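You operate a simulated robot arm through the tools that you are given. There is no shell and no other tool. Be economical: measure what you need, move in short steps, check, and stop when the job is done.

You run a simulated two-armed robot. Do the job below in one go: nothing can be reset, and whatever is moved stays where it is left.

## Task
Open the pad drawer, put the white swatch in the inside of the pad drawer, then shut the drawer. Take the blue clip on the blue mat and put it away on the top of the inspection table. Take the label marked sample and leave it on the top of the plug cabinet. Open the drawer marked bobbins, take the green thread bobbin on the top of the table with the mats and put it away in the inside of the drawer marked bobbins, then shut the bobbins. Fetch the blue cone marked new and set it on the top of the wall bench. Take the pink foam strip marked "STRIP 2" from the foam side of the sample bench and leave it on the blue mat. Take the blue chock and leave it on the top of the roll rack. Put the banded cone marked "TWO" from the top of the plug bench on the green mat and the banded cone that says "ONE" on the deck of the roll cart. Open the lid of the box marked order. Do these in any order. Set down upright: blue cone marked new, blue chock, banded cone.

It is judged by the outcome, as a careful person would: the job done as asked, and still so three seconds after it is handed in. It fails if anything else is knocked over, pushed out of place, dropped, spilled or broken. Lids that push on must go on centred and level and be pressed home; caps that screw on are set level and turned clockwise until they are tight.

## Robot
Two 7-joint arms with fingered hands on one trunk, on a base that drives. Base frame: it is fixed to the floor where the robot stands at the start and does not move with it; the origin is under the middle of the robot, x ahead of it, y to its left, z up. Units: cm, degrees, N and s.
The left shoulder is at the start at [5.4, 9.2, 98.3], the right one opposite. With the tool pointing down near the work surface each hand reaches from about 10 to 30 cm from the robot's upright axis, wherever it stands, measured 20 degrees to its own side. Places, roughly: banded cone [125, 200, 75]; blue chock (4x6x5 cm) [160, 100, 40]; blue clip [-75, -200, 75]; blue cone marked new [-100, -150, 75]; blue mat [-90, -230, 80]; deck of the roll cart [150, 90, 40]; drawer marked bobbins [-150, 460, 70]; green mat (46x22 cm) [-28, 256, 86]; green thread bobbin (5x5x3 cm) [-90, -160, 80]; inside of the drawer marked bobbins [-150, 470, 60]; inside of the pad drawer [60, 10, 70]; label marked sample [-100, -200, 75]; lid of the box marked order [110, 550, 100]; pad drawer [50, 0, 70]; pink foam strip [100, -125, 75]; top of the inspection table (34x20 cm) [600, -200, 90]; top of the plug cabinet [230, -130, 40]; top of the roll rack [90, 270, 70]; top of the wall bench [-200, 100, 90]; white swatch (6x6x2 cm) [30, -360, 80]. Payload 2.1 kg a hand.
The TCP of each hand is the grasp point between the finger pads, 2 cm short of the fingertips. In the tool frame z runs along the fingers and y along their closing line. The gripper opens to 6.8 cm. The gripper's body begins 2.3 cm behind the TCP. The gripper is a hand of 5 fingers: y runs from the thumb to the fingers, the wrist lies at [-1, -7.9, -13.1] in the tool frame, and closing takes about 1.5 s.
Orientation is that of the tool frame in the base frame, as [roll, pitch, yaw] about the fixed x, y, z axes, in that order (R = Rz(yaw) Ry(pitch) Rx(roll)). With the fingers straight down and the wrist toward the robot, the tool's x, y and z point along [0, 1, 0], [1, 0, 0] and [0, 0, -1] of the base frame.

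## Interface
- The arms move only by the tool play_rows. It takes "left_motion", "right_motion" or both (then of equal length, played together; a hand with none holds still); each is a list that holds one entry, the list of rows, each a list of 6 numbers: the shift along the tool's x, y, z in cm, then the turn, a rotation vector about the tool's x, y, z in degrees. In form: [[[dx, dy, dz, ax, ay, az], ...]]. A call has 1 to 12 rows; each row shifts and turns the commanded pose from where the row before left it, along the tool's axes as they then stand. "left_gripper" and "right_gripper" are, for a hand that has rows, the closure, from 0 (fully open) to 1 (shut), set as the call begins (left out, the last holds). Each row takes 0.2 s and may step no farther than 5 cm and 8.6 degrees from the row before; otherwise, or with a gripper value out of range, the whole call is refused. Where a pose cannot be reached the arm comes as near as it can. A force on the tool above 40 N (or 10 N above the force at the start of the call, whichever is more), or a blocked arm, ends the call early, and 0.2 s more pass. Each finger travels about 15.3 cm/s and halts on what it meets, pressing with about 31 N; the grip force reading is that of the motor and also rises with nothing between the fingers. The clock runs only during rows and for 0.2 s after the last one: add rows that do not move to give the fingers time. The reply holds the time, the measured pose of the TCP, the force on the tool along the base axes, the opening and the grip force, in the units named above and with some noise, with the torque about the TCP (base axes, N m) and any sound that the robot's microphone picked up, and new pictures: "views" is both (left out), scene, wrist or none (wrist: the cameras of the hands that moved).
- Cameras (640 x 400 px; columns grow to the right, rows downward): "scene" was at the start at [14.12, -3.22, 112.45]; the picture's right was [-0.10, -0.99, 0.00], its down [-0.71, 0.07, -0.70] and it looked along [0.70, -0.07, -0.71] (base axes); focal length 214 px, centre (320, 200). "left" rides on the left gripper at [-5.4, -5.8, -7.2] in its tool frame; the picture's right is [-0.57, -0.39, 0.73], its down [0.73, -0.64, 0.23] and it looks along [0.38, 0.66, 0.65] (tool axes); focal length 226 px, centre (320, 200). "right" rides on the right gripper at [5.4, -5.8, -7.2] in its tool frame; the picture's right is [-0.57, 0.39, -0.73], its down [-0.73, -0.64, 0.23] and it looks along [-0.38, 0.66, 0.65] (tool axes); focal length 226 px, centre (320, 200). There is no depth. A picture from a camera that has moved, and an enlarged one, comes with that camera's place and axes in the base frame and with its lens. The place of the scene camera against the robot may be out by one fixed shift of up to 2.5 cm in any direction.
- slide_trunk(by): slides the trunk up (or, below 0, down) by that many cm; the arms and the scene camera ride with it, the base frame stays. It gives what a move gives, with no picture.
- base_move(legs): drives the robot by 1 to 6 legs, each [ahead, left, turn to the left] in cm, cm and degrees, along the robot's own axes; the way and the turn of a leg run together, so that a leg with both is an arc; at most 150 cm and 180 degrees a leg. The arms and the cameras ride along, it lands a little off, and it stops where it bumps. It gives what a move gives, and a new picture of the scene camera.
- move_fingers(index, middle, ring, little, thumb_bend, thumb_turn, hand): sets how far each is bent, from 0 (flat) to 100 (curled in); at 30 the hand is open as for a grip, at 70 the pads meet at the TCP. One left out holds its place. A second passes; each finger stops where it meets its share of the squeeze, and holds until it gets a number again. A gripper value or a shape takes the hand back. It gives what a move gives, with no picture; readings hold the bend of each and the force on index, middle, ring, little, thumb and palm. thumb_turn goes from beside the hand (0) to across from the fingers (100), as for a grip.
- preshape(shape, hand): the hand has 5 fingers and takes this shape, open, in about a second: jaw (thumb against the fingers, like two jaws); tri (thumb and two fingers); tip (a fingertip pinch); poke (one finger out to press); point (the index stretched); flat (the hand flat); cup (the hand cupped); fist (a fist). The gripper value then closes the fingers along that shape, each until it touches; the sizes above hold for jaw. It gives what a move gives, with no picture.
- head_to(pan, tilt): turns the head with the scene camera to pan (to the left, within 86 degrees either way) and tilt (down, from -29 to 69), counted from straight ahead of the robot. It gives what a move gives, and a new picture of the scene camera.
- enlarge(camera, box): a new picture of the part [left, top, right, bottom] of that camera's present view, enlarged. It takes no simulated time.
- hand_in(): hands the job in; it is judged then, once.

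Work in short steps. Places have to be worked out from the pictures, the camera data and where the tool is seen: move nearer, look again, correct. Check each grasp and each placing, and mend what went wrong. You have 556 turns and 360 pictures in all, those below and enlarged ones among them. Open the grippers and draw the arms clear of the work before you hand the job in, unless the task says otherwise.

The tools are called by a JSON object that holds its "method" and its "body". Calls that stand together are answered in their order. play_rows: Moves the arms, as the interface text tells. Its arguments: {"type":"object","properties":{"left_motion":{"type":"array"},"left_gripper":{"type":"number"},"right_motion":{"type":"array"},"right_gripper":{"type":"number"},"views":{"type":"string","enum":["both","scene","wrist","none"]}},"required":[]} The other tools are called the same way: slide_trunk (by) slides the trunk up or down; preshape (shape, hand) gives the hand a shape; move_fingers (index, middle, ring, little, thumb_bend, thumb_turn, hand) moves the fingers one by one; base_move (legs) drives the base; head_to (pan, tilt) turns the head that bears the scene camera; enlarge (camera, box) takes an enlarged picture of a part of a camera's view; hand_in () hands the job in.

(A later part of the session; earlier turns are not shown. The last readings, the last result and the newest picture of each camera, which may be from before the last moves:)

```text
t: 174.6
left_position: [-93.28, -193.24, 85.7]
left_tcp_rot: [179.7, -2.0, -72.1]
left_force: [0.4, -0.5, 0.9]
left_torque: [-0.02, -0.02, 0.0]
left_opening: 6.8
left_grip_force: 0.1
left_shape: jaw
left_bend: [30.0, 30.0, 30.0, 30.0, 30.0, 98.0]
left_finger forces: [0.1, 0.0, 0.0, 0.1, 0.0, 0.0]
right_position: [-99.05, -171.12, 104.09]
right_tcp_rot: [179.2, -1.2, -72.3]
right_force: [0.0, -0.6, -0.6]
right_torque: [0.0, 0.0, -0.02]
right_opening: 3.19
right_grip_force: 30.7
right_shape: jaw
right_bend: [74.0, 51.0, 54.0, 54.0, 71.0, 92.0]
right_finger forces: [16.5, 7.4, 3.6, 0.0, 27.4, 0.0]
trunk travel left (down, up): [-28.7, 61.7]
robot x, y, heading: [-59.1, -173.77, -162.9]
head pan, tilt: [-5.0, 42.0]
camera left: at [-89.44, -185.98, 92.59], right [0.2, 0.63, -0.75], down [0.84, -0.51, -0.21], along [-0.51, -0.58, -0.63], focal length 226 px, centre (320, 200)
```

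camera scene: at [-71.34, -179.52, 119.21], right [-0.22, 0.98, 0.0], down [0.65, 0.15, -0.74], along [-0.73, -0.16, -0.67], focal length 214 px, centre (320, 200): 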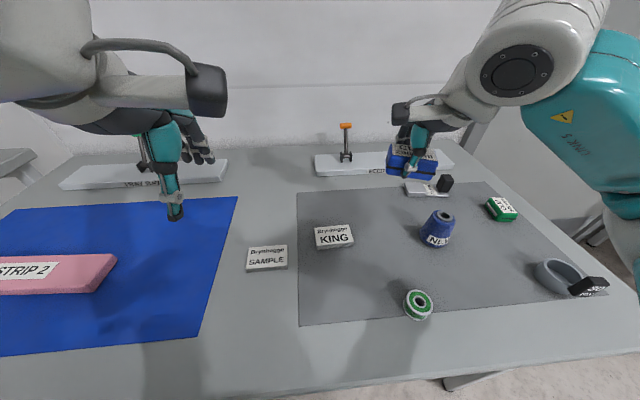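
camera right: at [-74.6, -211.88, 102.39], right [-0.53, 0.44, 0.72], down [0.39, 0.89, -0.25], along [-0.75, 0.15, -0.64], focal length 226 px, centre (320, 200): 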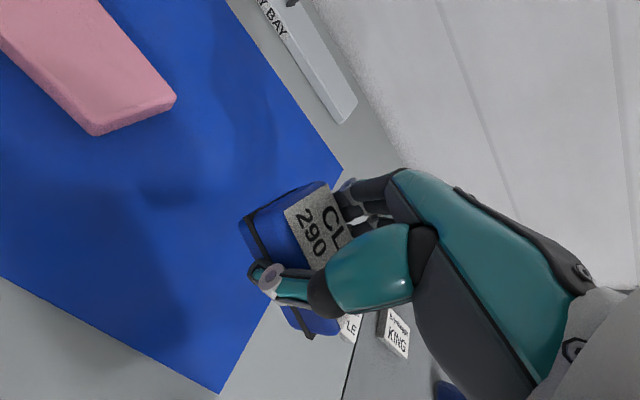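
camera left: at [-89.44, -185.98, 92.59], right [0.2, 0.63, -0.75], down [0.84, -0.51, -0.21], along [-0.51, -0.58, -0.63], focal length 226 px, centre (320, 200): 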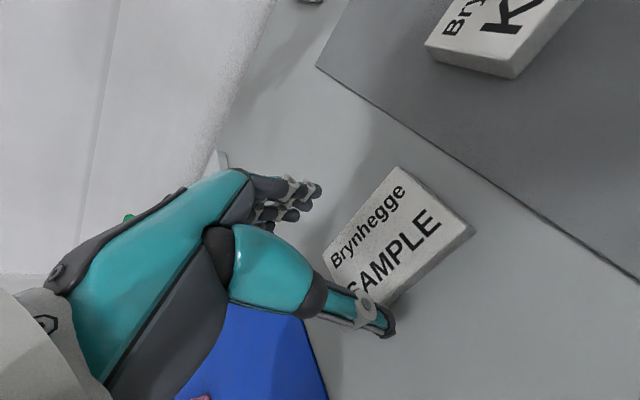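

Well centred. Descend the rest.

{"method": "play_rows", "body": {"left_motion": [[[0, 0, 1.8, 0, 0, 0], [0, 0, 1.0, 0, 0, 0], [0, 0, 0.8, 0, 0, 0], [0, 0, 0.4, 0, 0, 0]]], "views": "none"}}

```text
t: 175.6
left_position: [-93.19, -193.42, 81.79]
left_tcp_rot: [179.5, -1.8, -72.1]
left_force: [1.6, -0.4, 13.1]
left_torque: [-0.16, 0.35, 0.05]
left_opening: 6.72
left_grip_force: 0.1
left_shape: jaw
left_bend: [30.0, 30.0, 30.0, 30.0, 30.0, 98.0]
left_finger forces: [0.5, 11.0, 0.1, 0.0, 1.4, 0.0]
right_position: [-99.01, -171.08, 104.25]
right_tcp_rot: [179.2, -1.1, -72.3]
right_force: [-0.7, 0.8, -0.5]
right_torque: [0.0, 0.01, -0.04]
right_opening: 3.19
right_grip_force: 31.3
right_shape: jaw
right_bend: [74.0, 51.0, 54.0, 54.0, 71.0, 92.0]
right_finger forces: [16.5, 7.5, 3.6, 0.1, 27.5, 0.0]
trunk travel left (down, up): [-28.7, 61.7]
robot x, y, heading: [-59.81, -173.87, -162.6]
head pan, tilt: [-5.0, 42.0]
```

Contact with the table. Raise 0.3, close, and lift.

{"method": "play_rows", "body": {"left_motion": [[[0, 0, -0.3, 0, 0, 0], [0, 0, -0.1, 0, 0, 0], [0, 0, -0.1, 0, 0, 0], [0, 0, 0, 0, 0, 0], [0, 0, 0, 0, 0, 0], [0, 0, 0, 0, 0, 0]]], "left_gripper": 0.9, "views": "none"}}

{"method": "play_rows", "body": {"left_motion": [[[0, 0, -1.5, 0, 0, 0], [0, 0, -3, 0, 0, 0], [0, 0, -4, 0, 0, 0], [0, -1, -4, 0, 0, 0], [0, -2, -4, 0, 0, 0]]], "views": "both"}}

```text
t: 177.0
left_position: [-93.4, -193.48, 82.14]
left_tcp_rot: [179.8, -2.0, -72.1]
left_force: [-1.4, 0.5, 0.1]
left_torque: [0.01, 0.03, -0.02]
left_opening: 4.64
left_grip_force: 30.8
left_shape: jaw
left_bend: [30.0, 41.0, 40.0, 43.0, 54.0, 95.0]
left_finger forces: [15.0, 7.0, 3.7, 1.3, 27.1, 0.0]
right_position: [-99.1, -171.13, 104.18]
right_tcp_rot: [179.2, -1.1, -72.4]
right_force: [1.0, -0.3, -0.5]
right_torque: [0.02, 0.02, 0.03]
right_opening: 3.18
right_grip_force: 30.9
right_shape: jaw
right_bend: [74.0, 51.0, 54.0, 54.0, 71.0, 92.0]
right_finger forces: [16.6, 7.4, 3.5, 0.0, 27.5, 0.1]
trunk travel left (down, up): [-28.7, 61.7]
robot x, y, heading: [-59.05, -173.82, -162.6]
head pan, tilt: [-5.0, 42.0]
```

```text
t: 178.2
left_position: [-90.72, -191.84, 98.81]
left_tcp_rot: [179.8, -2.0, -72.1]
left_force: [-0.3, 0.2, -1.2]
left_torque: [-0.01, 0.01, -0.02]
left_opening: 4.6
left_grip_force: 31.2
left_shape: jaw
left_bend: [29.0, 41.0, 41.0, 43.0, 55.0, 94.0]
left_finger forces: [15.7, 6.9, 3.8, 0.7, 27.0, 0.0]
right_position: [-99.03, -171.07, 104.16]
right_tcp_rot: [179.2, -1.1, -72.3]
right_force: [-0.4, -0.2, -0.3]
right_torque: [0.0, 0.0, -0.01]
right_opening: 3.2
right_grip_force: 31.0
right_shape: jaw
right_bend: [74.0, 51.0, 54.0, 54.0, 71.0, 92.0]
right_finger forces: [16.5, 7.4, 3.7, 0.0, 27.4, 0.0]
trunk travel left (down, up): [-28.7, 61.7]
robot x, y, heading: [-59.26, -174.1, -162.6]
head pan, tilt: [-5.0, 42.0]
camera scene: at [-71.34, -179.52, 119.21], right [-0.22, 0.98, 0.0], down [0.65, 0.15, -0.74], along [-0.73, -0.16, -0.67], focal length 214 px, centre (320, 200)
camera left: at [-86.88, -184.68, 105.75], right [0.2, 0.63, -0.75], down [0.84, -0.51, -0.21], along [-0.51, -0.59, -0.63], focal length 226 px, centre (320, 200)
```

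scene: 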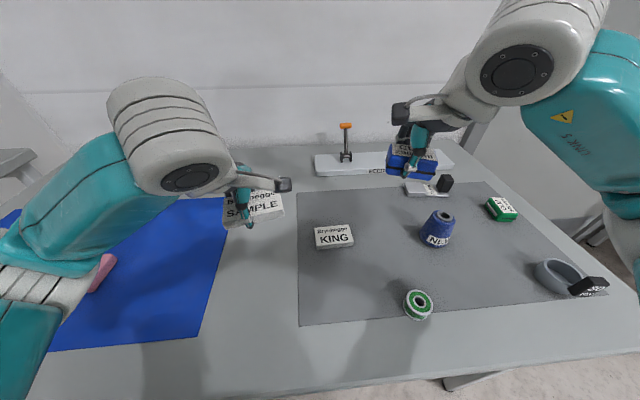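
left: 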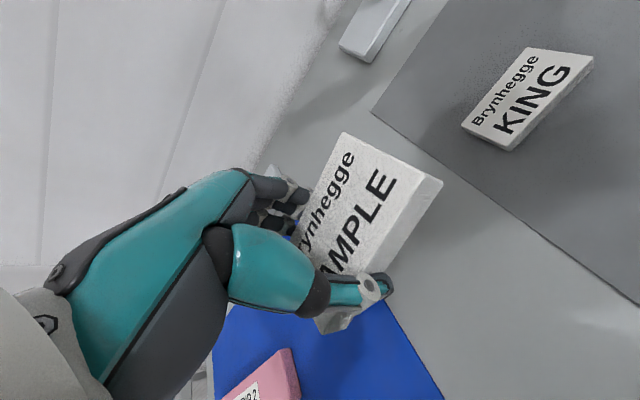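

Both items are held. Drive to the plug cabinet: back off, turn to face +x, and travel along the corridor.

{"method": "base_move", "body": {"legs": [[-50, 0, 0], [0, 0, 162.6], [100, -25, 0], [60, -5, 0]]}}

{"method": "head_to", "body": {"pan": 10, "tilt": 25}}

```text
t: 196.0
left_position: [188.13, -175.02, 98.8]
left_tcp_rot: [179.7, -2.0, 92.4]
left_force: [-0.7, 0.0, -0.9]
left_torque: [0.01, 0.0, 0.01]
left_opening: 4.54
left_grip_force: 31.4
left_shape: jaw
left_bend: [30.0, 41.0, 41.0, 43.0, 57.0, 94.0]
left_finger forces: [15.6, 7.0, 3.7, 0.6, 26.8, 0.0]
right_position: [190.62, -197.24, 104.22]
right_tcp_rot: [179.2, -1.1, 92.1]
right_force: [-0.8, -0.1, 0.3]
right_torque: [-0.01, 0.0, 0.03]
right_opening: 3.17
right_grip_force: 31.2
right_shape: jaw
right_bend: [74.0, 51.0, 55.0, 54.0, 73.0, 92.0]
right_finger forces: [16.2, 7.3, 3.6, 0.0, 27.1, 0.0]
trunk travel left (down, up): [-28.7, 61.7]
robot x, y, heading: [152.72, -183.95, 2.0]
head pan, tilt: [-5.0, 42.0]
camera scene: at [166.15, -186.46, 119.21], right [-0.05, -1.0, 0.0], down [-0.67, 0.03, -0.74], along [0.74, -0.04, -0.67], focal length 214 px, centre (320, 200)
```

scene: 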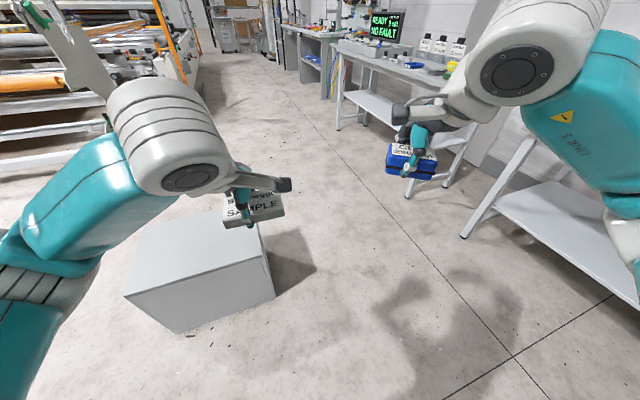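

```text
t: 196.8
left_position: [188.08, -174.96, 98.71]
left_tcp_rot: [179.8, -2.1, 92.4]
left_force: [0.1, 0.2, -0.3]
left_torque: [0.03, 0.02, 0.01]
left_opening: 4.54
left_grip_force: 30.5
left_shape: jaw
left_bend: [30.0, 41.0, 41.0, 43.0, 57.0, 94.0]
left_finger forces: [15.7, 6.9, 3.7, 0.6, 26.8, 0.0]
right_position: [190.46, -197.14, 104.09]
right_tcp_rot: [179.2, -1.1, 92.2]
right_force: [-0.5, 0.2, -0.2]
right_torque: [0.03, 0.01, 0.01]
right_opening: 3.14
right_grip_force: 31.3
right_shape: jaw
right_bend: [74.0, 51.0, 55.0, 54.0, 73.0, 92.0]
right_finger forces: [16.2, 7.3, 3.6, 0.0, 27.2, 0.1]
trunk travel left (down, up): [-28.7, 61.7]
robot x, y, heading: [153.05, -183.92, 1.9]
head pan, tilt: [10.0, 25.0]
camera scene: at [166.82, -184.11, 121.83], right [0.21, -0.98, 0.0], down [-0.41, -0.09, -0.91], along [0.89, 0.19, -0.42], focal length 214 px, centre (320, 200)
```

scene: 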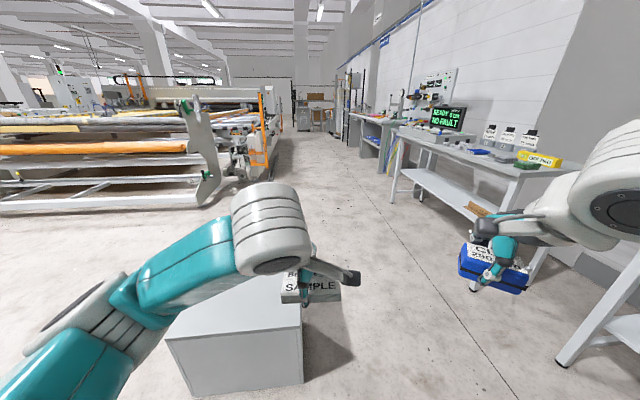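

Cabinet top front edge runs (205,-117)-(219,-165), z≈40. Square up, approach and lower.

{"method": "base_move", "body": {"legs": [[0, 0, 15.5], [0, 12, 0], [42, 0, 0]]}}

{"method": "head_to", "body": {"pan": 10, "tilt": 60}}

```text
t: 201.1
left_position: [220.77, -141.54, 98.68]
left_tcp_rot: [179.7, -2.1, 108.0]
left_force: [0.5, 0.0, -1.0]
left_torque: [0.03, 0.01, 0.0]
left_opening: 4.54
left_grip_force: 31.0
left_shape: jaw
left_bend: [30.0, 41.0, 41.0, 43.0, 57.0, 94.0]
left_finger forces: [15.6, 6.9, 3.7, 0.6, 26.7, 0.0]
right_position: [228.98, -162.5, 104.23]
right_tcp_rot: [179.2, -1.1, 107.8]
right_force: [0.5, 0.7, -0.6]
right_torque: [0.0, -0.02, 0.01]
right_opening: 3.12
right_grip_force: 31.2
right_shape: jaw
right_bend: [74.0, 51.0, 55.0, 54.0, 73.0, 91.0]
right_finger forces: [16.1, 7.3, 3.6, 0.0, 27.0, 0.0]
trunk travel left (down, up): [-28.7, 61.7]
robot x, y, heading: [189.39, -159.63, 17.8]
head pan, tilt: [10.0, 25.0]
camera scene: at [202.06, -156.43, 121.84], right [0.47, -0.88, 0.0], down [-0.37, -0.2, -0.91], along [0.8, 0.42, -0.42], focal length 214 px, centre (320, 200)
```

scene: 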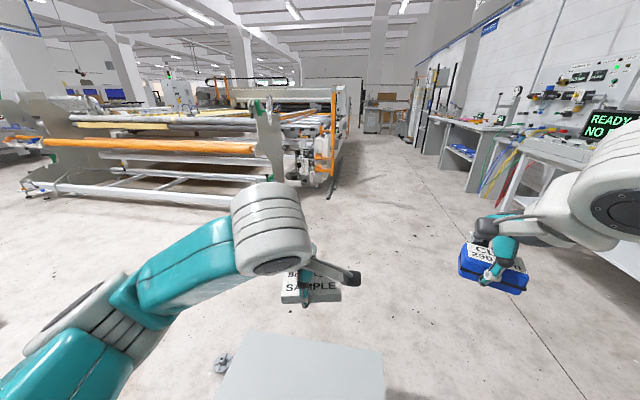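

```text
t: 202.1
left_position: [220.71, -141.55, 98.67]
left_tcp_rot: [179.8, -2.0, 108.0]
left_force: [-0.3, -0.6, -0.9]
left_torque: [0.03, 0.01, 0.01]
left_opening: 4.51
left_grip_force: 30.7
left_shape: jaw
left_bend: [30.0, 41.0, 41.0, 43.0, 57.0, 94.0]
left_finger forces: [15.7, 6.8, 3.6, 0.5, 26.8, 0.0]
right_position: [229.02, -162.38, 104.17]
right_tcp_rot: [179.2, -1.1, 107.9]
right_force: [0.5, -0.2, -0.9]
right_torque: [0.0, 0.02, 0.0]
right_opening: 3.11
right_grip_force: 30.8
right_shape: jaw
right_bend: [74.0, 51.0, 55.0, 54.0, 73.0, 91.0]
right_finger forces: [16.2, 7.3, 3.6, 0.0, 27.0, 0.1]
trunk travel left (down, up): [-28.7, 61.7]
robot x, y, heading: [189.06, -159.81, 17.5]
head pan, tilt: [10.0, 60.0]
camera scene: at [199.81, -157.61, 116.84], right [0.47, -0.88, 0.0], down [-0.77, -0.4, -0.5], along [0.44, 0.23, -0.87], focal length 214 px, centre (320, 200)
```

scene: 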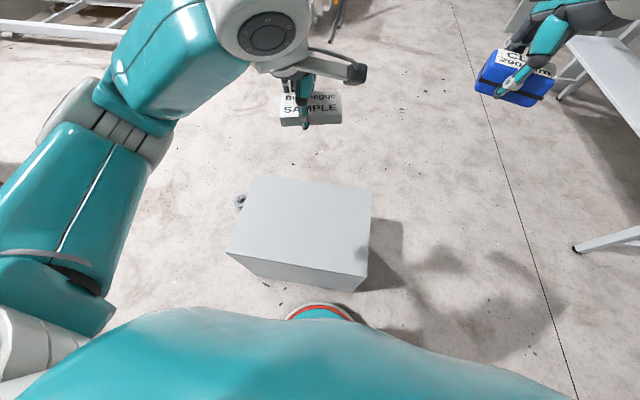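

The label is above the cabinet about 9 cm past its front edge. Lower the trunk 28 and then the left arm.

{"method": "slide_trunk", "body": {"by": -28}}

{"method": "play_rows", "body": {"left_motion": [[[0, 1, 4, 0, 0, 0], [0, 1, 4, 0, 0, 0], [0, 0, 4, 0, 0, 0], [0, 0, 4, 0, 0, 0], [0, 0, 4, 0, 0, 0]]], "views": "both"}}

```text
t: 205.0
left_position: [220.76, -141.62, 70.84]
left_tcp_rot: [179.8, -2.0, 108.0]
left_force: [0.6, -0.6, 0.2]
left_torque: [0.0, -0.01, 0.0]
left_opening: 4.54
left_grip_force: 31.1
left_shape: jaw
left_bend: [29.0, 41.0, 41.0, 43.0, 57.0, 94.0]
left_finger forces: [15.7, 6.8, 3.7, 0.4, 26.8, 0.0]
right_position: [229.14, -162.38, 76.23]
right_tcp_rot: [179.2, -1.2, 107.8]
right_force: [0.5, -1.0, 0.4]
right_torque: [-0.01, 0.0, -0.02]
right_opening: 3.13
right_grip_force: 31.0
right_shape: jaw
right_bend: [74.0, 52.0, 55.0, 54.0, 73.0, 91.0]
right_finger forces: [16.1, 7.2, 3.5, 0.0, 27.0, 0.1]
trunk travel left (down, up): [-0.7, 89.7]
robot x, y, heading: [189.13, -159.7, 17.8]
head pan, tilt: [10.0, 60.0]
```

```text
t: 206.2
left_position: [222.39, -140.21, 50.9]
left_tcp_rot: [179.8, -2.0, 108.0]
left_force: [-0.7, 0.1, -0.2]
left_torque: [0.01, -0.01, 0.0]
left_opening: 4.49
left_grip_force: 30.8
left_shape: jaw
left_bend: [29.0, 41.0, 41.0, 43.0, 59.0, 94.0]
left_finger forces: [16.2, 6.8, 3.7, 0.3, 27.1, 0.1]
right_position: [229.01, -162.45, 76.11]
right_tcp_rot: [179.2, -1.2, 107.8]
right_force: [0.3, 0.8, -0.1]
right_torque: [0.03, 0.01, 0.01]
right_opening: 3.12
right_grip_force: 31.1
right_shape: jaw
right_bend: [74.0, 52.0, 55.0, 54.0, 73.0, 91.0]
right_finger forces: [16.2, 7.2, 3.7, 0.0, 27.1, 0.1]
trunk travel left (down, up): [-0.7, 89.7]
robot x, y, heading: [189.12, -159.81, 17.7]
head pan, tilt: [10.0, 60.0]
camera scene: at [206.13, -155.59, 88.19], right [0.47, -0.89, 0.0], down [-0.77, -0.4, -0.5], along [0.44, 0.23, -0.87], focal length 214 px, centre (320, 200)
camera left: at [218.66, -147.46, 57.91], right [-0.2, -0.63, -0.75], down [-0.84, 0.51, -0.21], along [0.51, 0.59, -0.63], focal length 226 px, centre (320, 200)
```

scene: 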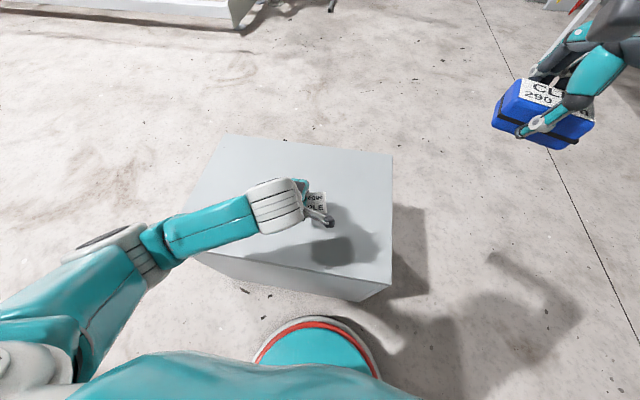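
left: 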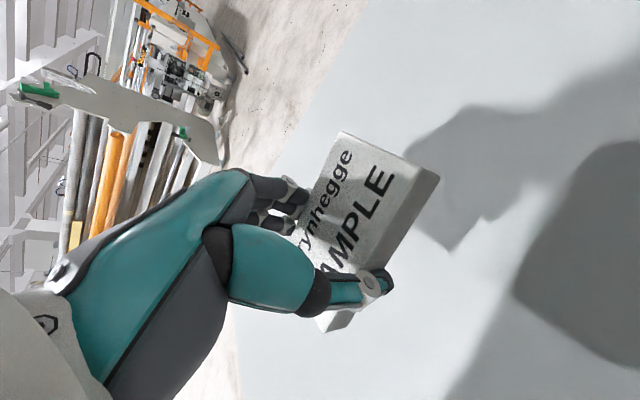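

Continue down to the cabinet top.

{"method": "play_rows", "body": {"left_motion": [[[0, 0, 3, 0, 0, 0], [0, 0, 2.5, 0, 0, 0], [0, 0, 1, 0, 0, 0], [0, 0, 0.7, 0, 0, 0], [0, 0, 0.7, 0, 0, 0], [0, 0, 0.6, 0, 0, 0]]], "views": "wrist"}}

```text
t: 207.3
left_position: [222.81, -140.06, 43.94]
left_tcp_rot: [178.9, -1.5, 108.0]
left_force: [-5.6, -1.5, 28.0]
left_torque: [-0.34, 0.84, 0.0]
left_opening: 4.1
left_grip_force: 30.8
left_shape: jaw
left_bend: [31.0, 43.0, 42.0, 44.0, 64.0, 95.0]
left_finger forces: [14.0, 6.0, 2.4, 0.1, 49.2, 0.1]
right_position: [228.98, -162.49, 76.2]
right_tcp_rot: [179.1, -1.1, 107.9]
right_force: [0.3, 0.4, -0.5]
right_torque: [0.02, -0.03, 0.0]
right_opening: 3.13
right_grip_force: 31.3
right_shape: jaw
right_bend: [74.0, 52.0, 55.0, 54.0, 73.0, 91.0]
right_finger forces: [16.2, 7.2, 3.6, 0.0, 27.0, 0.1]
trunk travel left (down, up): [-0.7, 89.7]
robot x, y, heading: [189.24, -159.53, 18.0]
head pan, tilt: [10.0, 60.0]
stopped in row 5 (left hand): the force on the tool passed its limit at 50 N (the readings are from after the stop); the commanded pose is now the measured one
camera left: at [218.89, -147.26, 50.88], right [-0.18, -0.64, -0.75], down [-0.83, 0.51, -0.22], along [0.52, 0.58, -0.62], focal length 226 px, centre (320, 200)
```

left: 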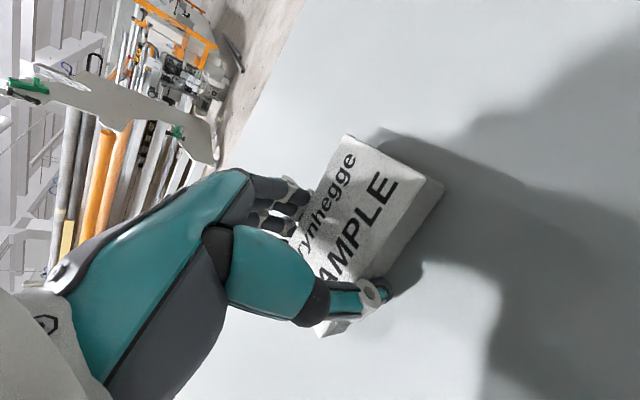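

Touching down. Ease up 0.2 and open, then lift.

{"method": "play_rows", "body": {"left_motion": [[[0, 0, -0.2, 0, 0, 0], [0, 0, 0, 0, 0, 0], [0, 0, 0, 0, 0, 0], [0, 0, 0, 0, 0, 0], [0, 0, 0, 0, 0, 0]]], "left_gripper": 0, "views": "none"}}

{"method": "play_rows", "body": {"left_motion": [[[0, 0, -2, 0, 0, 0], [0, 0, -4, 0, 0, 0], [0, -1, -4, 0, 0, 0], [0, -1, -4, 0, 0, 0], [0, -1, -4, 0, 0, 0]]], "views": "scene"}}

```text
t: 208.6
left_position: [222.69, -140.02, 43.96]
left_tcp_rot: [179.0, -1.6, 108.1]
left_force: [0.5, 0.2, 1.6]
left_torque: [0.01, 0.01, 0.02]
left_opening: 6.74
left_grip_force: 0.0
left_shape: jaw
left_bend: [30.0, 30.0, 30.0, 30.0, 31.0, 97.0]
left_finger forces: [0.1, 0.1, 0.1, 0.0, 0.6, 0.0]
right_position: [229.08, -162.5, 76.12]
right_tcp_rot: [179.4, -1.1, 107.7]
right_force: [-0.3, -0.4, -0.4]
right_torque: [0.01, 0.0, 0.03]
right_opening: 3.14
right_grip_force: 30.6
right_shape: jaw
right_bend: [74.0, 52.0, 55.0, 54.0, 73.0, 91.0]
right_finger forces: [16.1, 7.2, 3.6, 0.0, 27.0, 0.0]
trunk travel left (down, up): [-0.7, 89.7]
robot x, y, heading: [189.43, -159.67, 18.1]
head pan, tilt: [10.0, 60.0]
stopped in row 5 (left hand): the force on the tool passed its limit at 40 N (the readings are from after the stop); the commanded pose is now the measured one
```

```text
t: 209.8
left_position: [220.76, -142.59, 61.62]
left_tcp_rot: [177.3, -0.5, 105.2]
left_force: [-0.8, 0.0, 0.5]
left_torque: [0.03, 0.01, 0.03]
left_opening: 6.81
left_grip_force: 0.0
left_shape: jaw
left_bend: [30.0, 30.0, 30.0, 30.0, 30.0, 98.0]
left_finger forces: [0.0, 0.1, 0.0, 0.0, 0.0, 0.1]
left hand out of reach, approached as far as the arm can: row 5
right_position: [229.2, -162.55, 76.17]
right_tcp_rot: [179.2, -1.1, 107.9]
right_force: [-0.7, -0.5, -0.2]
right_torque: [0.0, -0.02, 0.0]
right_opening: 3.11
right_grip_force: 31.0
right_shape: jaw
right_bend: [74.0, 52.0, 55.0, 54.0, 73.0, 91.0]
right_finger forces: [16.3, 7.3, 3.5, 0.0, 26.9, 0.1]
trunk travel left (down, up): [-0.7, 89.7]
robot x, y, heading: [189.1, -159.66, 17.6]
head pan, tilt: [10.0, 60.0]
camera scene: at [206.14, -155.6, 88.2], right [0.47, -0.89, 0.0], down [-0.77, -0.4, -0.5], along [0.44, 0.23, -0.87], focal length 214 px, centre (320, 200)
```

scene: 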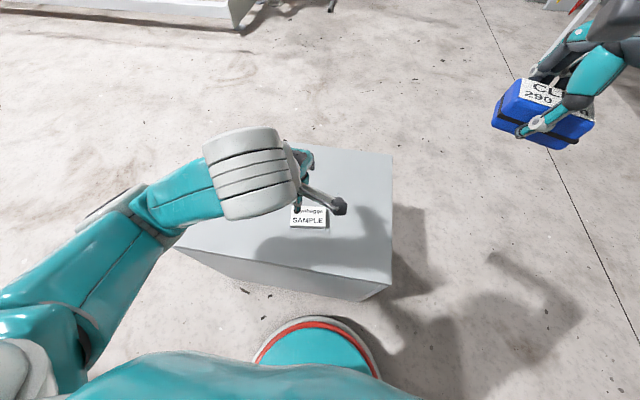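

Label SAMPLE rests on the cabinet. Raise the trunk and head toward the inspection table.

{"method": "slide_trunk", "body": {"by": 30}}

{"method": "base_move", "body": {"legs": [[-25, 0, 0], [0, -50, -17.5], [120, 0, 0]]}}

{"method": "head_to", "body": {"pan": 0, "tilt": 12}}

```text
t: 212.8
left_position: [219.67, -141.54, 91.97]
left_tcp_rot: [179.0, -1.5, 108.1]
left_force: [0.6, -0.2, -0.4]
left_torque: [-0.03, 0.01, -0.02]
left_opening: 6.77
left_grip_force: 0.1
left_shape: jaw
left_bend: [30.0, 30.0, 30.0, 30.0, 30.0, 98.0]
left_finger forces: [0.0, 0.0, 0.0, 0.1, 0.0, 0.1]
right_position: [229.12, -162.39, 106.13]
right_tcp_rot: [179.3, -1.1, 107.8]
right_force: [-0.4, 0.2, 0.7]
right_torque: [-0.02, 0.02, 0.01]
right_opening: 3.13
right_grip_force: 31.0
right_shape: jaw
right_bend: [74.0, 52.0, 56.0, 54.0, 73.0, 91.0]
right_finger forces: [16.3, 7.2, 3.7, 0.0, 27.0, 0.0]
trunk travel left (down, up): [-30.7, 59.7]
robot x, y, heading: [189.36, -159.79, 17.6]
head pan, tilt: [10.0, 60.0]
```

```text
t: 222.9
left_position: [327.21, -210.51, 91.94]
left_tcp_rot: [178.9, -1.6, 89.3]
left_force: [-0.1, 0.9, -1.0]
left_torque: [-0.04, 0.0, 0.01]
left_opening: 6.8
left_grip_force: 0.0
left_shape: jaw
left_bend: [30.0, 30.0, 30.0, 30.0, 30.0, 98.0]
left_finger forces: [0.0, 0.0, 0.0, 0.1, 0.0, 0.0]
right_position: [329.18, -233.26, 106.19]
right_tcp_rot: [179.2, -1.1, 88.9]
right_force: [0.5, 0.2, -1.4]
right_torque: [0.01, 0.0, -0.01]
right_opening: 3.15
right_grip_force: 31.2
right_shape: jaw
right_bend: [74.0, 52.0, 56.0, 54.0, 73.0, 91.0]
right_finger forces: [16.2, 7.2, 3.6, 0.0, 27.0, 0.0]
trunk travel left (down, up): [-30.7, 59.7]
robot x, y, heading: [292.46, -217.83, -1.1]
head pan, tilt: [10.0, 60.0]
camera scene: at [303.53, -219.24, 118.85], right [0.15, -0.99, 0.0], down [-0.86, -0.13, -0.5], along [0.49, 0.08, -0.87], focal length 214 px, centre (320, 200)
```

scene: 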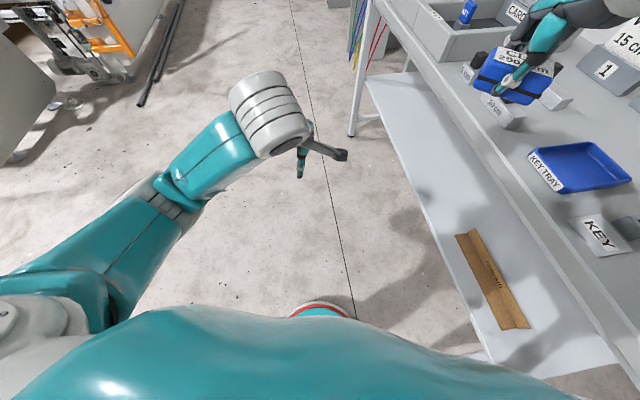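

```text
t: 224.1
left_position: [327.27, -210.55, 91.87]
left_tcp_rot: [178.9, -1.7, 89.2]
left_force: [-0.2, -0.4, 0.4]
left_torque: [0.02, 0.01, 0.01]
left_opening: 6.8
left_grip_force: 0.1
left_shape: jaw
left_bend: [30.0, 30.0, 30.0, 30.0, 30.0, 98.0]
left_finger forces: [0.0, 0.1, 0.1, 0.0, 0.0, 0.0]
right_position: [329.26, -233.25, 106.19]
right_tcp_rot: [179.2, -1.2, 88.9]
right_force: [-0.6, 0.3, 0.4]
right_torque: [0.01, 0.0, -0.02]
right_opening: 3.15
right_grip_force: 30.9
right_shape: jaw
right_bend: [74.0, 52.0, 56.0, 54.0, 73.0, 91.0]
right_finger forces: [16.2, 7.2, 3.6, 0.0, 27.0, 0.1]
trunk travel left (down, up): [-30.7, 59.7]
robot x, y, heading: [292.31, -217.86, -1.0]
head pan, tilt: [0.0, 12.0]
camera scene: at [306.27, -220.45, 125.96], right [-0.02, -1.0, 0.0], down [-0.21, 0.0, -0.98], along [0.98, -0.02, -0.21], focal length 214 px, centre (320, 200)
```

scene: 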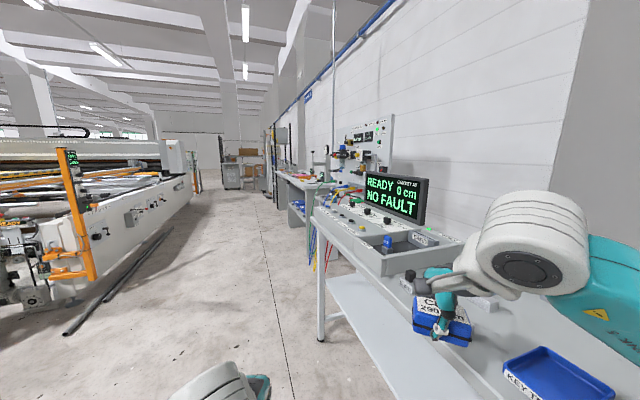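

I'm too close to the wall bench on the right: the building axes are turned 17°. Move left away and turn to be parallel, then look.

{"method": "base_move", "body": {"legs": [[0, 45, 0], [0, 0, 18.4]]}}

{"method": "head_to", "body": {"pan": -20, "tilt": 12}}

```text
t: 227.8
left_position: [324.07, -155.35, 91.84]
left_tcp_rot: [179.0, -1.5, 107.3]
left_force: [-0.6, -0.5, 0.4]
left_torque: [-0.01, -0.01, -0.03]
left_opening: 6.77
left_grip_force: 0.0
left_shape: jaw
left_bend: [30.0, 30.0, 30.0, 30.0, 30.0, 98.0]
left_finger forces: [0.1, 0.0, 0.0, 0.1, 0.0, 0.0]
right_position: [333.09, -176.29, 106.16]
right_tcp_rot: [179.2, -1.1, 107.2]
right_force: [-0.1, 0.8, -0.1]
right_torque: [-0.01, 0.01, 0.01]
right_opening: 3.16
right_grip_force: 30.6
right_shape: jaw
right_bend: [74.0, 52.0, 56.0, 54.0, 73.0, 91.0]
right_finger forces: [16.1, 7.1, 3.6, 0.1, 26.9, 0.1]
trunk travel left (down, up): [-30.7, 59.7]
robot x, y, heading: [292.81, -173.35, 17.0]
head pan, tilt: [0.0, 12.0]
camera scene: at [306.5, -171.6, 125.97], right [0.3, -0.96, 0.0], down [-0.2, -0.06, -0.98], along [0.93, 0.29, -0.21], focal length 214 px, centre (320, 200)
```

scene: 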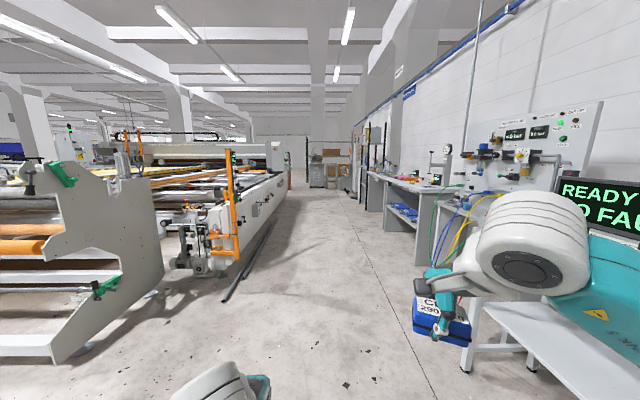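

```text
t: 228.6
left_position: [323.86, -155.27, 92.04]
left_tcp_rot: [178.9, -1.5, 107.4]
left_force: [0.4, 0.3, 0.0]
left_torque: [0.02, -0.03, -0.01]
left_opening: 6.78
left_grip_force: 0.0
left_shape: jaw
left_bend: [30.0, 30.0, 30.0, 30.0, 30.0, 98.0]
left_finger forces: [0.0, 0.0, 0.1, 0.0, 0.0, 0.0]
right_position: [332.96, -176.36, 106.17]
right_tcp_rot: [179.2, -1.0, 107.2]
right_force: [0.1, -0.3, -0.6]
right_torque: [-0.01, -0.01, 0.03]
right_opening: 3.13
right_grip_force: 30.8
right_shape: jaw
right_bend: [74.0, 52.0, 56.0, 54.0, 73.0, 91.0]
right_finger forces: [16.2, 7.2, 3.6, 0.0, 26.8, 0.0]
trunk travel left (down, up): [-30.7, 59.7]
robot x, y, heading: [293.03, -173.09, 16.9]
head pan, tilt: [-20.0, 12.0]
camera scene: at [306.9, -174.81, 125.97], right [-0.05, -1.0, 0.0], down [-0.21, 0.01, -0.98], along [0.98, -0.05, -0.21], focal length 214 px, centre (320, 200)
```

scene: 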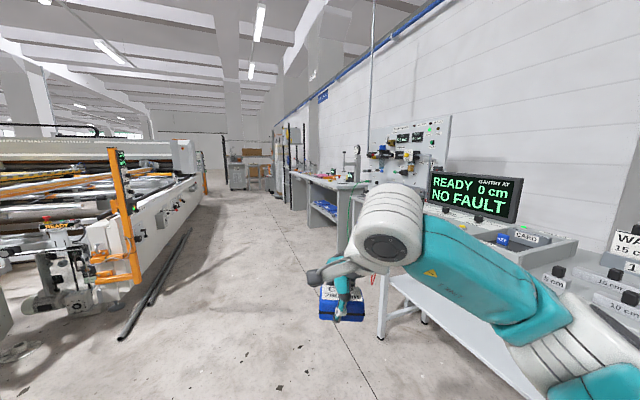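

Enlarge the far bench.

{"method": "enlarge", "body": {"camera": "scene", "box": [250, 110, 410, 250]}}

```text
2.86 times, centred on (330, 180) of scene
camera zoom: at [306.9, -174.81, 125.97], right [-0.05, -1.0, 0.0], down [-0.21, 0.01, -0.98], along [0.98, -0.05, -0.21], focal length 613 px, centre (291, 257)
```

zoom: 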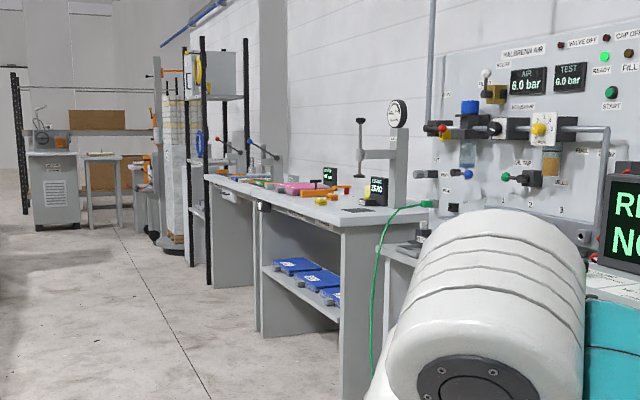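

Head along the corridor toward that bench.

{"method": "base_move", "body": {"legs": [[130, -15, 0], [120, -15, 0]]}}

{"method": "head_to", "body": {"pan": -45, "tilt": 25}}

```text
t: 241.0
left_position: [573.74, -109.18, 91.99]
left_tcp_rot: [178.9, -1.6, 107.8]
left_force: [0.6, -0.6, -0.1]
left_torque: [0.0, 0.01, -0.02]
left_opening: 6.82
left_grip_force: 0.0
left_shape: jaw
left_bend: [30.0, 30.0, 30.0, 30.0, 30.0, 98.0]
left_finger forces: [0.1, 0.0, 0.0, 0.0, 0.0, 0.0]
right_position: [582.94, -130.17, 106.14]
right_tcp_rot: [179.1, -1.1, 107.5]
right_force: [0.1, 1.0, -0.3]
right_torque: [0.0, 0.0, 0.0]
right_opening: 3.11
right_grip_force: 31.5
right_shape: jaw
right_bend: [74.0, 52.0, 56.0, 54.0, 73.0, 91.0]
right_finger forces: [16.2, 7.2, 3.6, 0.0, 26.8, 0.1]
trunk travel left (down, up): [-30.7, 59.7]
robot x, y, heading: [543.1, -127.2, 17.4]
head pan, tilt: [-20.0, 12.0]
camera scene: at [556.77, -128.71, 125.97], right [-0.04, -1.0, 0.0], down [-0.21, 0.01, -0.98], along [0.98, -0.04, -0.21], focal length 214 px, centre (320, 200)
```

scene: 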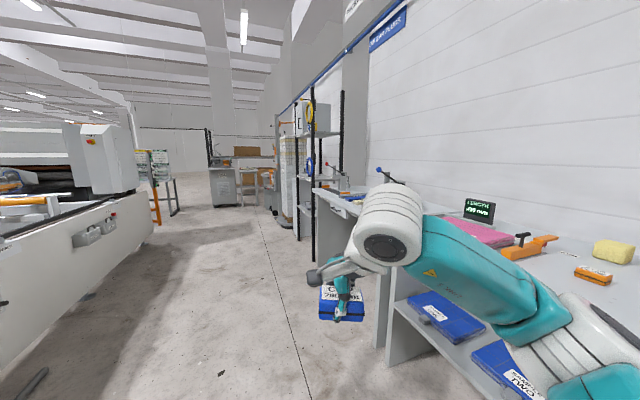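

```text
t: 241.9
left_position: [573.74, -109.19, 91.92]
left_tcp_rot: [178.9, -1.6, 107.8]
left_force: [0.9, 0.5, 1.1]
left_torque: [-0.03, -0.04, 0.0]
left_opening: 6.77
left_grip_force: 0.0
left_shape: jaw
left_bend: [30.0, 30.0, 30.0, 30.0, 30.0, 98.0]
left_finger forces: [0.0, 0.1, 0.1, 0.0, 0.1, 0.0]
right_position: [582.85, -130.04, 106.21]
right_tcp_rot: [179.2, -1.1, 107.6]
right_force: [-0.8, -0.6, 0.4]
right_torque: [-0.01, -0.03, 0.01]
right_opening: 3.13
right_grip_force: 31.0
right_shape: jaw
right_bend: [74.0, 52.0, 56.0, 54.0, 73.0, 91.0]
right_finger forces: [16.3, 7.1, 3.6, 0.0, 26.8, 0.0]
trunk travel left (down, up): [-30.7, 59.7]
robot x, y, heading: [543.31, -127.58, 17.5]
head pan, tilt: [-45.0, 25.0]
camera scene: at [555.63, -132.55, 123.86], right [-0.46, -0.89, 0.0], down [-0.37, 0.19, -0.91], along [0.8, -0.42, -0.42], focal length 214 px, centre (320, 200)
```

scene: 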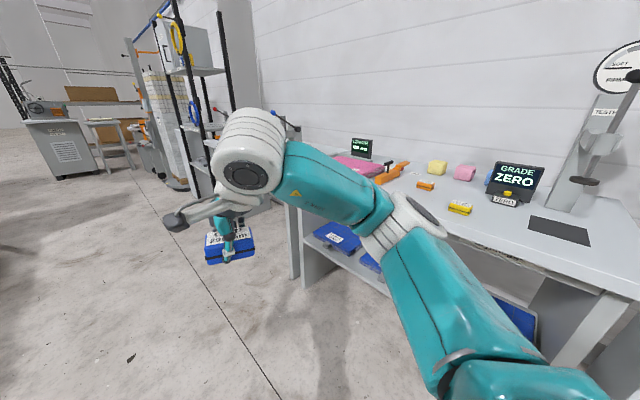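

Turn to face the bench.

{"method": "base_move", "body": {"legs": [[0, 0, -90]]}}

{"method": "head_to", "body": {"pan": 0, "tilt": 25}}

```text
t: 246.1
left_position: [561.01, -157.88, 91.96]
left_tcp_rot: [178.9, -1.7, 17.6]
left_force: [0.1, 0.7, 0.0]
left_torque: [0.0, 0.0, -0.04]
left_opening: 6.79
left_grip_force: 0.0
left_shape: jaw
left_bend: [30.0, 30.0, 30.0, 30.0, 30.0, 98.0]
left_finger forces: [0.0, 0.1, 0.1, 0.0, 0.1, 0.1]
right_position: [540.04, -167.03, 106.25]
right_tcp_rot: [179.3, -1.1, 17.5]
right_force: [-0.6, 0.3, 0.2]
right_torque: [0.01, 0.01, -0.03]
right_opening: 3.1
right_grip_force: 31.0
right_shape: jaw
right_bend: [74.0, 52.0, 56.0, 54.0, 74.0, 91.0]
right_finger forces: [16.0, 7.1, 3.4, 0.0, 26.6, 0.1]
trunk travel left (down, up): [-30.7, 59.7]
robot x, y, heading: [542.96, -127.53, -72.6]
head pan, tilt: [-45.0, 25.0]
camera scene: at [540.4, -141.78, 123.86], right [-0.89, 0.46, 0.0], down [0.2, 0.37, -0.91], along [-0.42, -0.8, -0.42], focal length 214 px, centre (320, 200)
```

scene: 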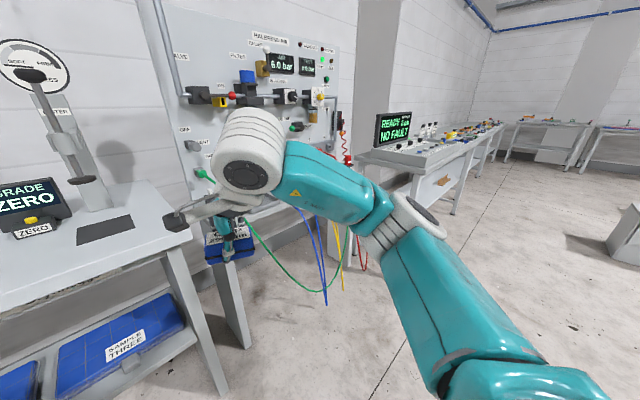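

```text
t: 247.2
left_position: [561.01, -157.85, 91.85]
left_tcp_rot: [178.9, -1.5, 17.6]
left_force: [-0.8, -0.5, -0.8]
left_torque: [-0.01, 0.03, 0.0]
left_opening: 6.79
left_grip_force: 0.1
left_shape: jaw
left_bend: [30.0, 30.0, 30.0, 30.0, 30.0, 98.0]
left_finger forces: [0.0, 0.0, 0.0, 0.0, 0.1, 0.0]
right_position: [540.05, -167.1, 106.15]
right_tcp_rot: [179.2, -1.1, 17.4]
right_force: [0.3, -0.1, -0.5]
right_torque: [-0.02, -0.01, -0.01]
right_opening: 3.13
right_grip_force: 31.1
right_shape: jaw
right_bend: [74.0, 52.0, 56.0, 54.0, 74.0, 91.0]
right_finger forces: [16.1, 7.1, 3.4, 0.0, 26.6, 0.0]
trunk travel left (down, up): [-30.7, 59.7]
robot x, y, heading: [542.95, -127.08, -72.9]
head pan, tilt: [0.0, 25.0]
camera scene: at [547.42, -142.41, 123.86], right [-0.95, -0.3, 0.0], down [-0.13, 0.4, -0.91], along [0.27, -0.86, -0.42], focal length 214 px, centre (320, 200)
```

scene: 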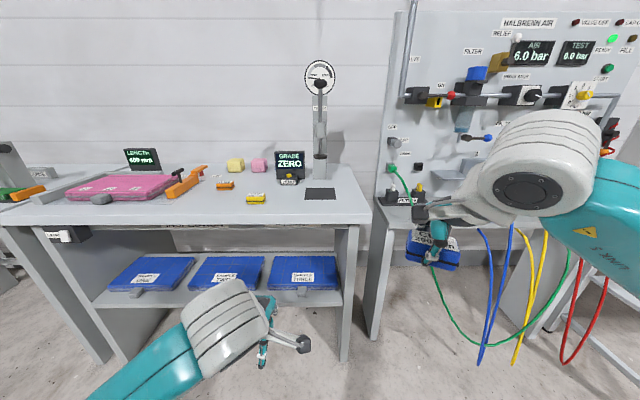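

Enlarge the bench for labels and free space.

{"method": "enlarge", "body": {"camera": "scene", "box": [0, 130, 390, 300]}}

```text
1.64 times, centred on (195, 215) of scene
camera zoom: at [547.42, -142.41, 123.86], right [-0.95, -0.3, 0.0], down [-0.13, 0.4, -0.91], along [0.27, -0.86, -0.42], focal length 352 px, centre (525, 175)
```

zoom: 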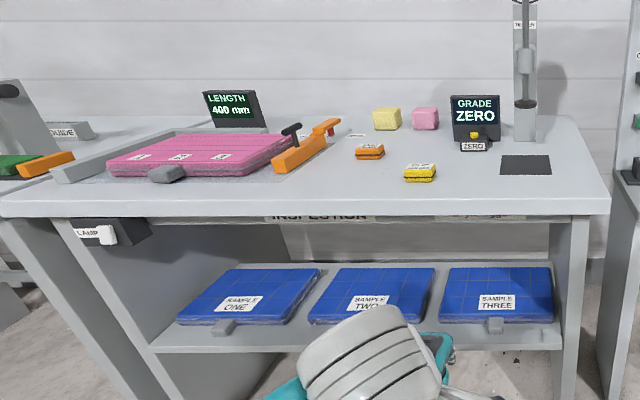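

It is the INSPECTION table; free space at the front around (602,-196). Raise the left hand, then approach.

{"method": "play_rows", "body": {"left_motion": [[[0, -1, -4, 0, 0, 0], [0, -1, -4, 0, 0, 0], [0, -1, -4, 0, 0, 0], [0, 0, -3, 0, 0, 0]]], "views": "none"}}

{"method": "base_move", "body": {"legs": [[0, 48, 0], [44, 0, 0]]}}

{"method": "head_to", "body": {"pan": -5, "tilt": 50}}

```text
t: 248.2
left_position: [559.56, -154.89, 106.78]
left_tcp_rot: [179.0, -1.5, 17.7]
left_force: [-0.3, -0.6, 1.1]
left_torque: [-0.03, 0.0, 0.0]
left_opening: 6.79
left_grip_force: 0.0
left_shape: jaw
left_bend: [30.0, 30.0, 30.0, 30.0, 30.0, 98.0]
left_finger forces: [0.0, 0.1, 0.0, 0.0, 0.0, 0.0]
right_position: [540.07, -167.11, 106.15]
right_tcp_rot: [179.2, -1.1, 17.4]
right_force: [0.0, 0.4, -0.3]
right_torque: [0.01, -0.01, 0.02]
right_opening: 3.1
right_grip_force: 31.0
right_shape: jaw
right_bend: [74.0, 52.0, 56.0, 54.0, 74.0, 91.0]
right_finger forces: [16.1, 7.1, 3.5, 0.1, 26.6, 0.0]
trunk travel left (down, up): [-30.7, 59.7]
robot x, y, heading: [542.79, -127.54, -72.5]
head pan, tilt: [0.0, 25.0]
```

```text
t: 253.4
left_position: [619.13, -183.05, 106.76]
left_tcp_rot: [178.9, -1.6, 17.3]
left_force: [-0.1, 0.1, -0.6]
left_torque: [0.01, 0.0, 0.01]
left_opening: 6.78
left_grip_force: 0.1
left_shape: jaw
left_bend: [30.0, 30.0, 30.0, 30.0, 30.0, 98.0]
left_finger forces: [0.0, 0.0, 0.0, 0.1, 0.1, 0.0]
right_position: [599.4, -194.98, 106.19]
right_tcp_rot: [179.2, -1.1, 17.0]
right_force: [0.6, -1.0, -0.6]
right_torque: [-0.01, 0.03, 0.01]
right_opening: 3.13
right_grip_force: 30.9
right_shape: jaw
right_bend: [74.0, 52.0, 56.0, 54.0, 74.0, 91.0]
right_finger forces: [16.2, 7.1, 3.4, 0.0, 26.6, 0.0]
trunk travel left (down, up): [-30.7, 59.7]
robot x, y, heading: [602.64, -155.16, -73.1]
head pan, tilt: [0.0, 25.0]
camera scene: at [607.01, -170.34, 123.86], right [-0.96, -0.29, 0.0], down [-0.12, 0.4, -0.91], along [0.26, -0.87, -0.42], focal length 214 px, centre (320, 200)
```

scene: 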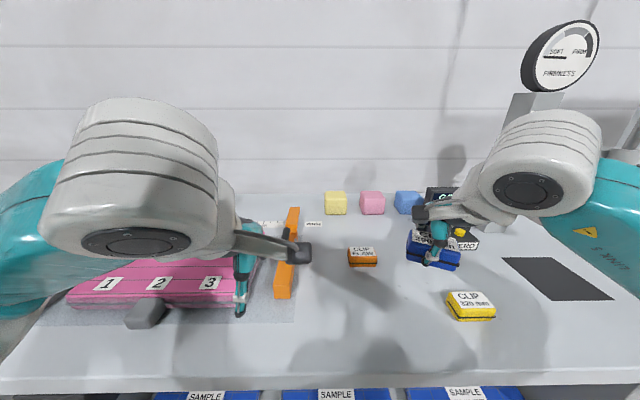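

```text
t: 254.3
left_position: [619.21, -182.82, 106.77]
left_tcp_rot: [178.9, -1.5, 17.3]
left_force: [0.1, -0.1, -0.6]
left_torque: [0.01, 0.01, 0.0]
left_opening: 6.81
left_grip_force: 0.0
left_shape: jaw
left_bend: [30.0, 30.0, 30.0, 30.0, 30.0, 98.0]
left_finger forces: [0.0, 0.0, 0.1, 0.0, 0.0, 0.0]
right_position: [599.47, -194.94, 106.1]
right_tcp_rot: [179.3, -1.1, 17.0]
right_force: [-0.4, -0.9, -0.3]
right_torque: [0.02, -0.03, 0.02]
right_opening: 3.09
right_grip_force: 31.0
right_shape: jaw
right_bend: [74.0, 52.0, 56.0, 54.0, 74.0, 91.0]
right_finger forces: [16.2, 7.1, 3.3, 0.0, 26.6, 0.1]
trunk travel left (down, up): [-30.7, 59.7]
robot x, y, heading: [602.86, -154.96, -73.0]
head pan, tilt: [-5.0, 50.0]
camera scene: at [605.91, -169.06, 120.11], right [-0.98, -0.21, 0.0], down [-0.16, 0.75, -0.64], along [0.13, -0.63, -0.77], focal length 214 px, centre (320, 200)
```

scene: 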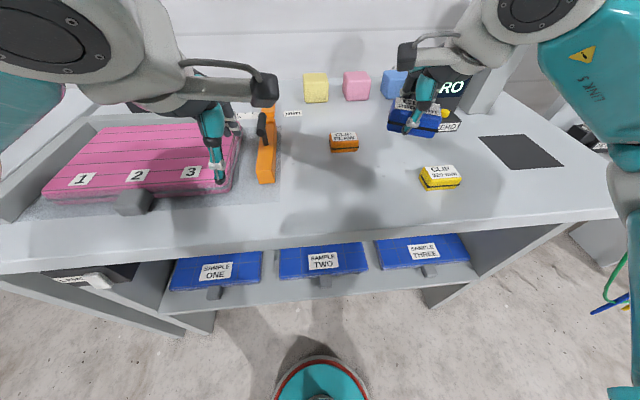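

Below the hand is close to the front edge, so I reach 4 cm further and 2 cm left, then lower.

{"method": "play_rows", "body": {"right_motion": [[[1, 2, 2, 0, 0, 0], [1, 2, 2, 0, 0, 0], [0, 0, 3, 0, 0, 0]]], "views": "both"}}

```text
t: 255.1
left_position: [619.25, -183.02, 106.79]
left_tcp_rot: [179.1, -1.5, 17.4]
left_force: [-0.5, -1.2, 0.5]
left_torque: [0.02, 0.01, 0.0]
left_opening: 6.79
left_grip_force: 0.0
left_shape: jaw
left_bend: [30.0, 30.0, 30.0, 30.0, 30.0, 98.0]
left_finger forces: [0.1, 0.0, 0.0, 0.0, 0.0, 0.0]
right_position: [602.72, -198.26, 99.23]
right_tcp_rot: [179.2, -1.1, 17.1]
right_force: [0.3, -0.7, -1.3]
right_torque: [0.0, 0.02, 0.01]
right_opening: 3.09
right_grip_force: 31.2
right_shape: jaw
right_bend: [74.0, 52.0, 56.0, 54.0, 74.0, 90.0]
right_finger forces: [16.2, 7.1, 3.2, 0.1, 26.6, 0.0]
trunk travel left (down, up): [-30.7, 59.7]
robot x, y, heading: [602.63, -155.55, -73.0]
head pan, tilt: [-5.0, 50.0]
camera scene: at [605.92, -169.06, 120.11], right [-0.98, -0.21, 0.0], down [-0.16, 0.75, -0.64], along [0.13, -0.63, -0.77], focal length 214 px, centre (320, 200)
camera right: at [606.09, -191.16, 106.45], right [-0.44, -0.53, 0.72], down [-0.88, 0.4, -0.25], along [-0.15, -0.75, -0.64], focal length 226 px, centre (320, 200)
```

scene: 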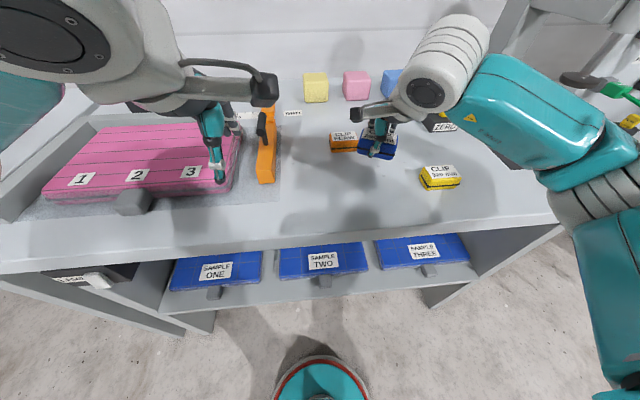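
right: 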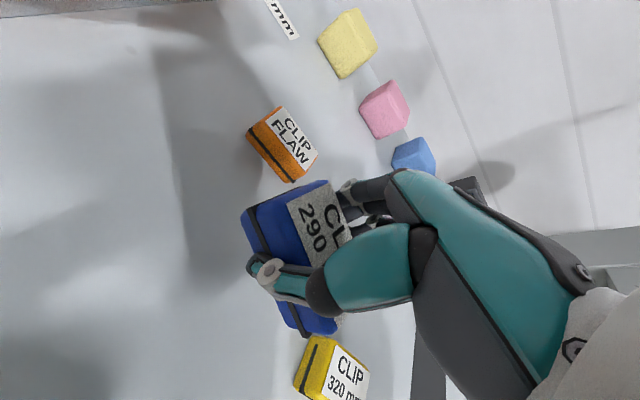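

Landing spot is clear (≥12 cm from other clips). Lower.

{"method": "play_rows", "body": {"right_motion": [[[0, 0, 3, 0, 0, 0], [0, 0, 2, 0, 0, 0], [0, 0, 1, 0, 0, 0], [0, 0, 0.8, 0, 0, 0], [0, 0, 0.7, 0, 0, 0], [0, 0, 0.7, 0, 0, 0], [0, 0, 0.6, 0, 0, 0]]], "views": "wrist"}}

```text
t: 256.5
left_position: [619.15, -182.78, 106.81]
left_tcp_rot: [178.8, -1.6, 17.3]
left_force: [0.7, -0.3, 0.8]
left_torque: [0.01, 0.01, -0.02]
left_opening: 6.77
left_grip_force: 0.1
left_shape: jaw
left_bend: [30.0, 30.0, 30.0, 30.0, 30.0, 98.0]
left_finger forces: [0.1, 0.0, 0.0, 0.0, 0.0, 0.0]
right_position: [602.95, -198.42, 91.98]
right_tcp_rot: [178.1, -1.5, 17.0]
right_force: [-3.5, 2.9, 20.3]
right_torque: [0.06, -0.04, 0.08]
right_opening: 3.11
right_grip_force: 31.0
right_shape: jaw
right_bend: [75.0, 52.0, 58.0, 54.0, 74.0, 90.0]
right_finger forces: [16.4, 7.8, 2.7, 0.0, 29.4, 0.0]
trunk travel left (down, up): [-30.7, 59.7]
robot x, y, heading: [602.64, -155.46, -73.2]
head pan, tilt: [-5.0, 50.0]
stopped in row 6 (right hand): the force on the tool passed its limit at 47 N (the readings are from after the stop); the commanded pose is now the measured one
camera right: at [606.25, -191.18, 99.0], right [-0.45, -0.52, 0.73], down [-0.88, 0.39, -0.27], along [-0.15, -0.76, -0.63], focal length 226 px, centre (320, 200)
```

right: 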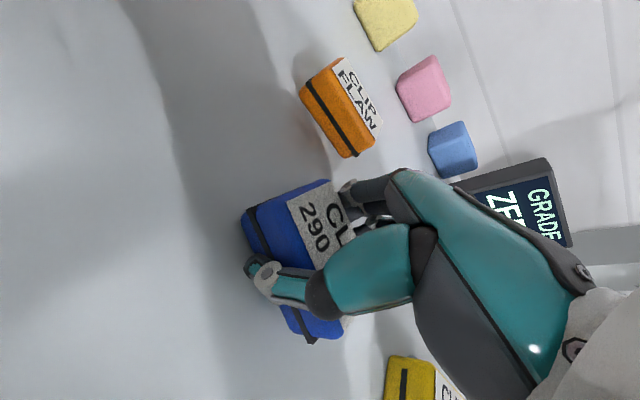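

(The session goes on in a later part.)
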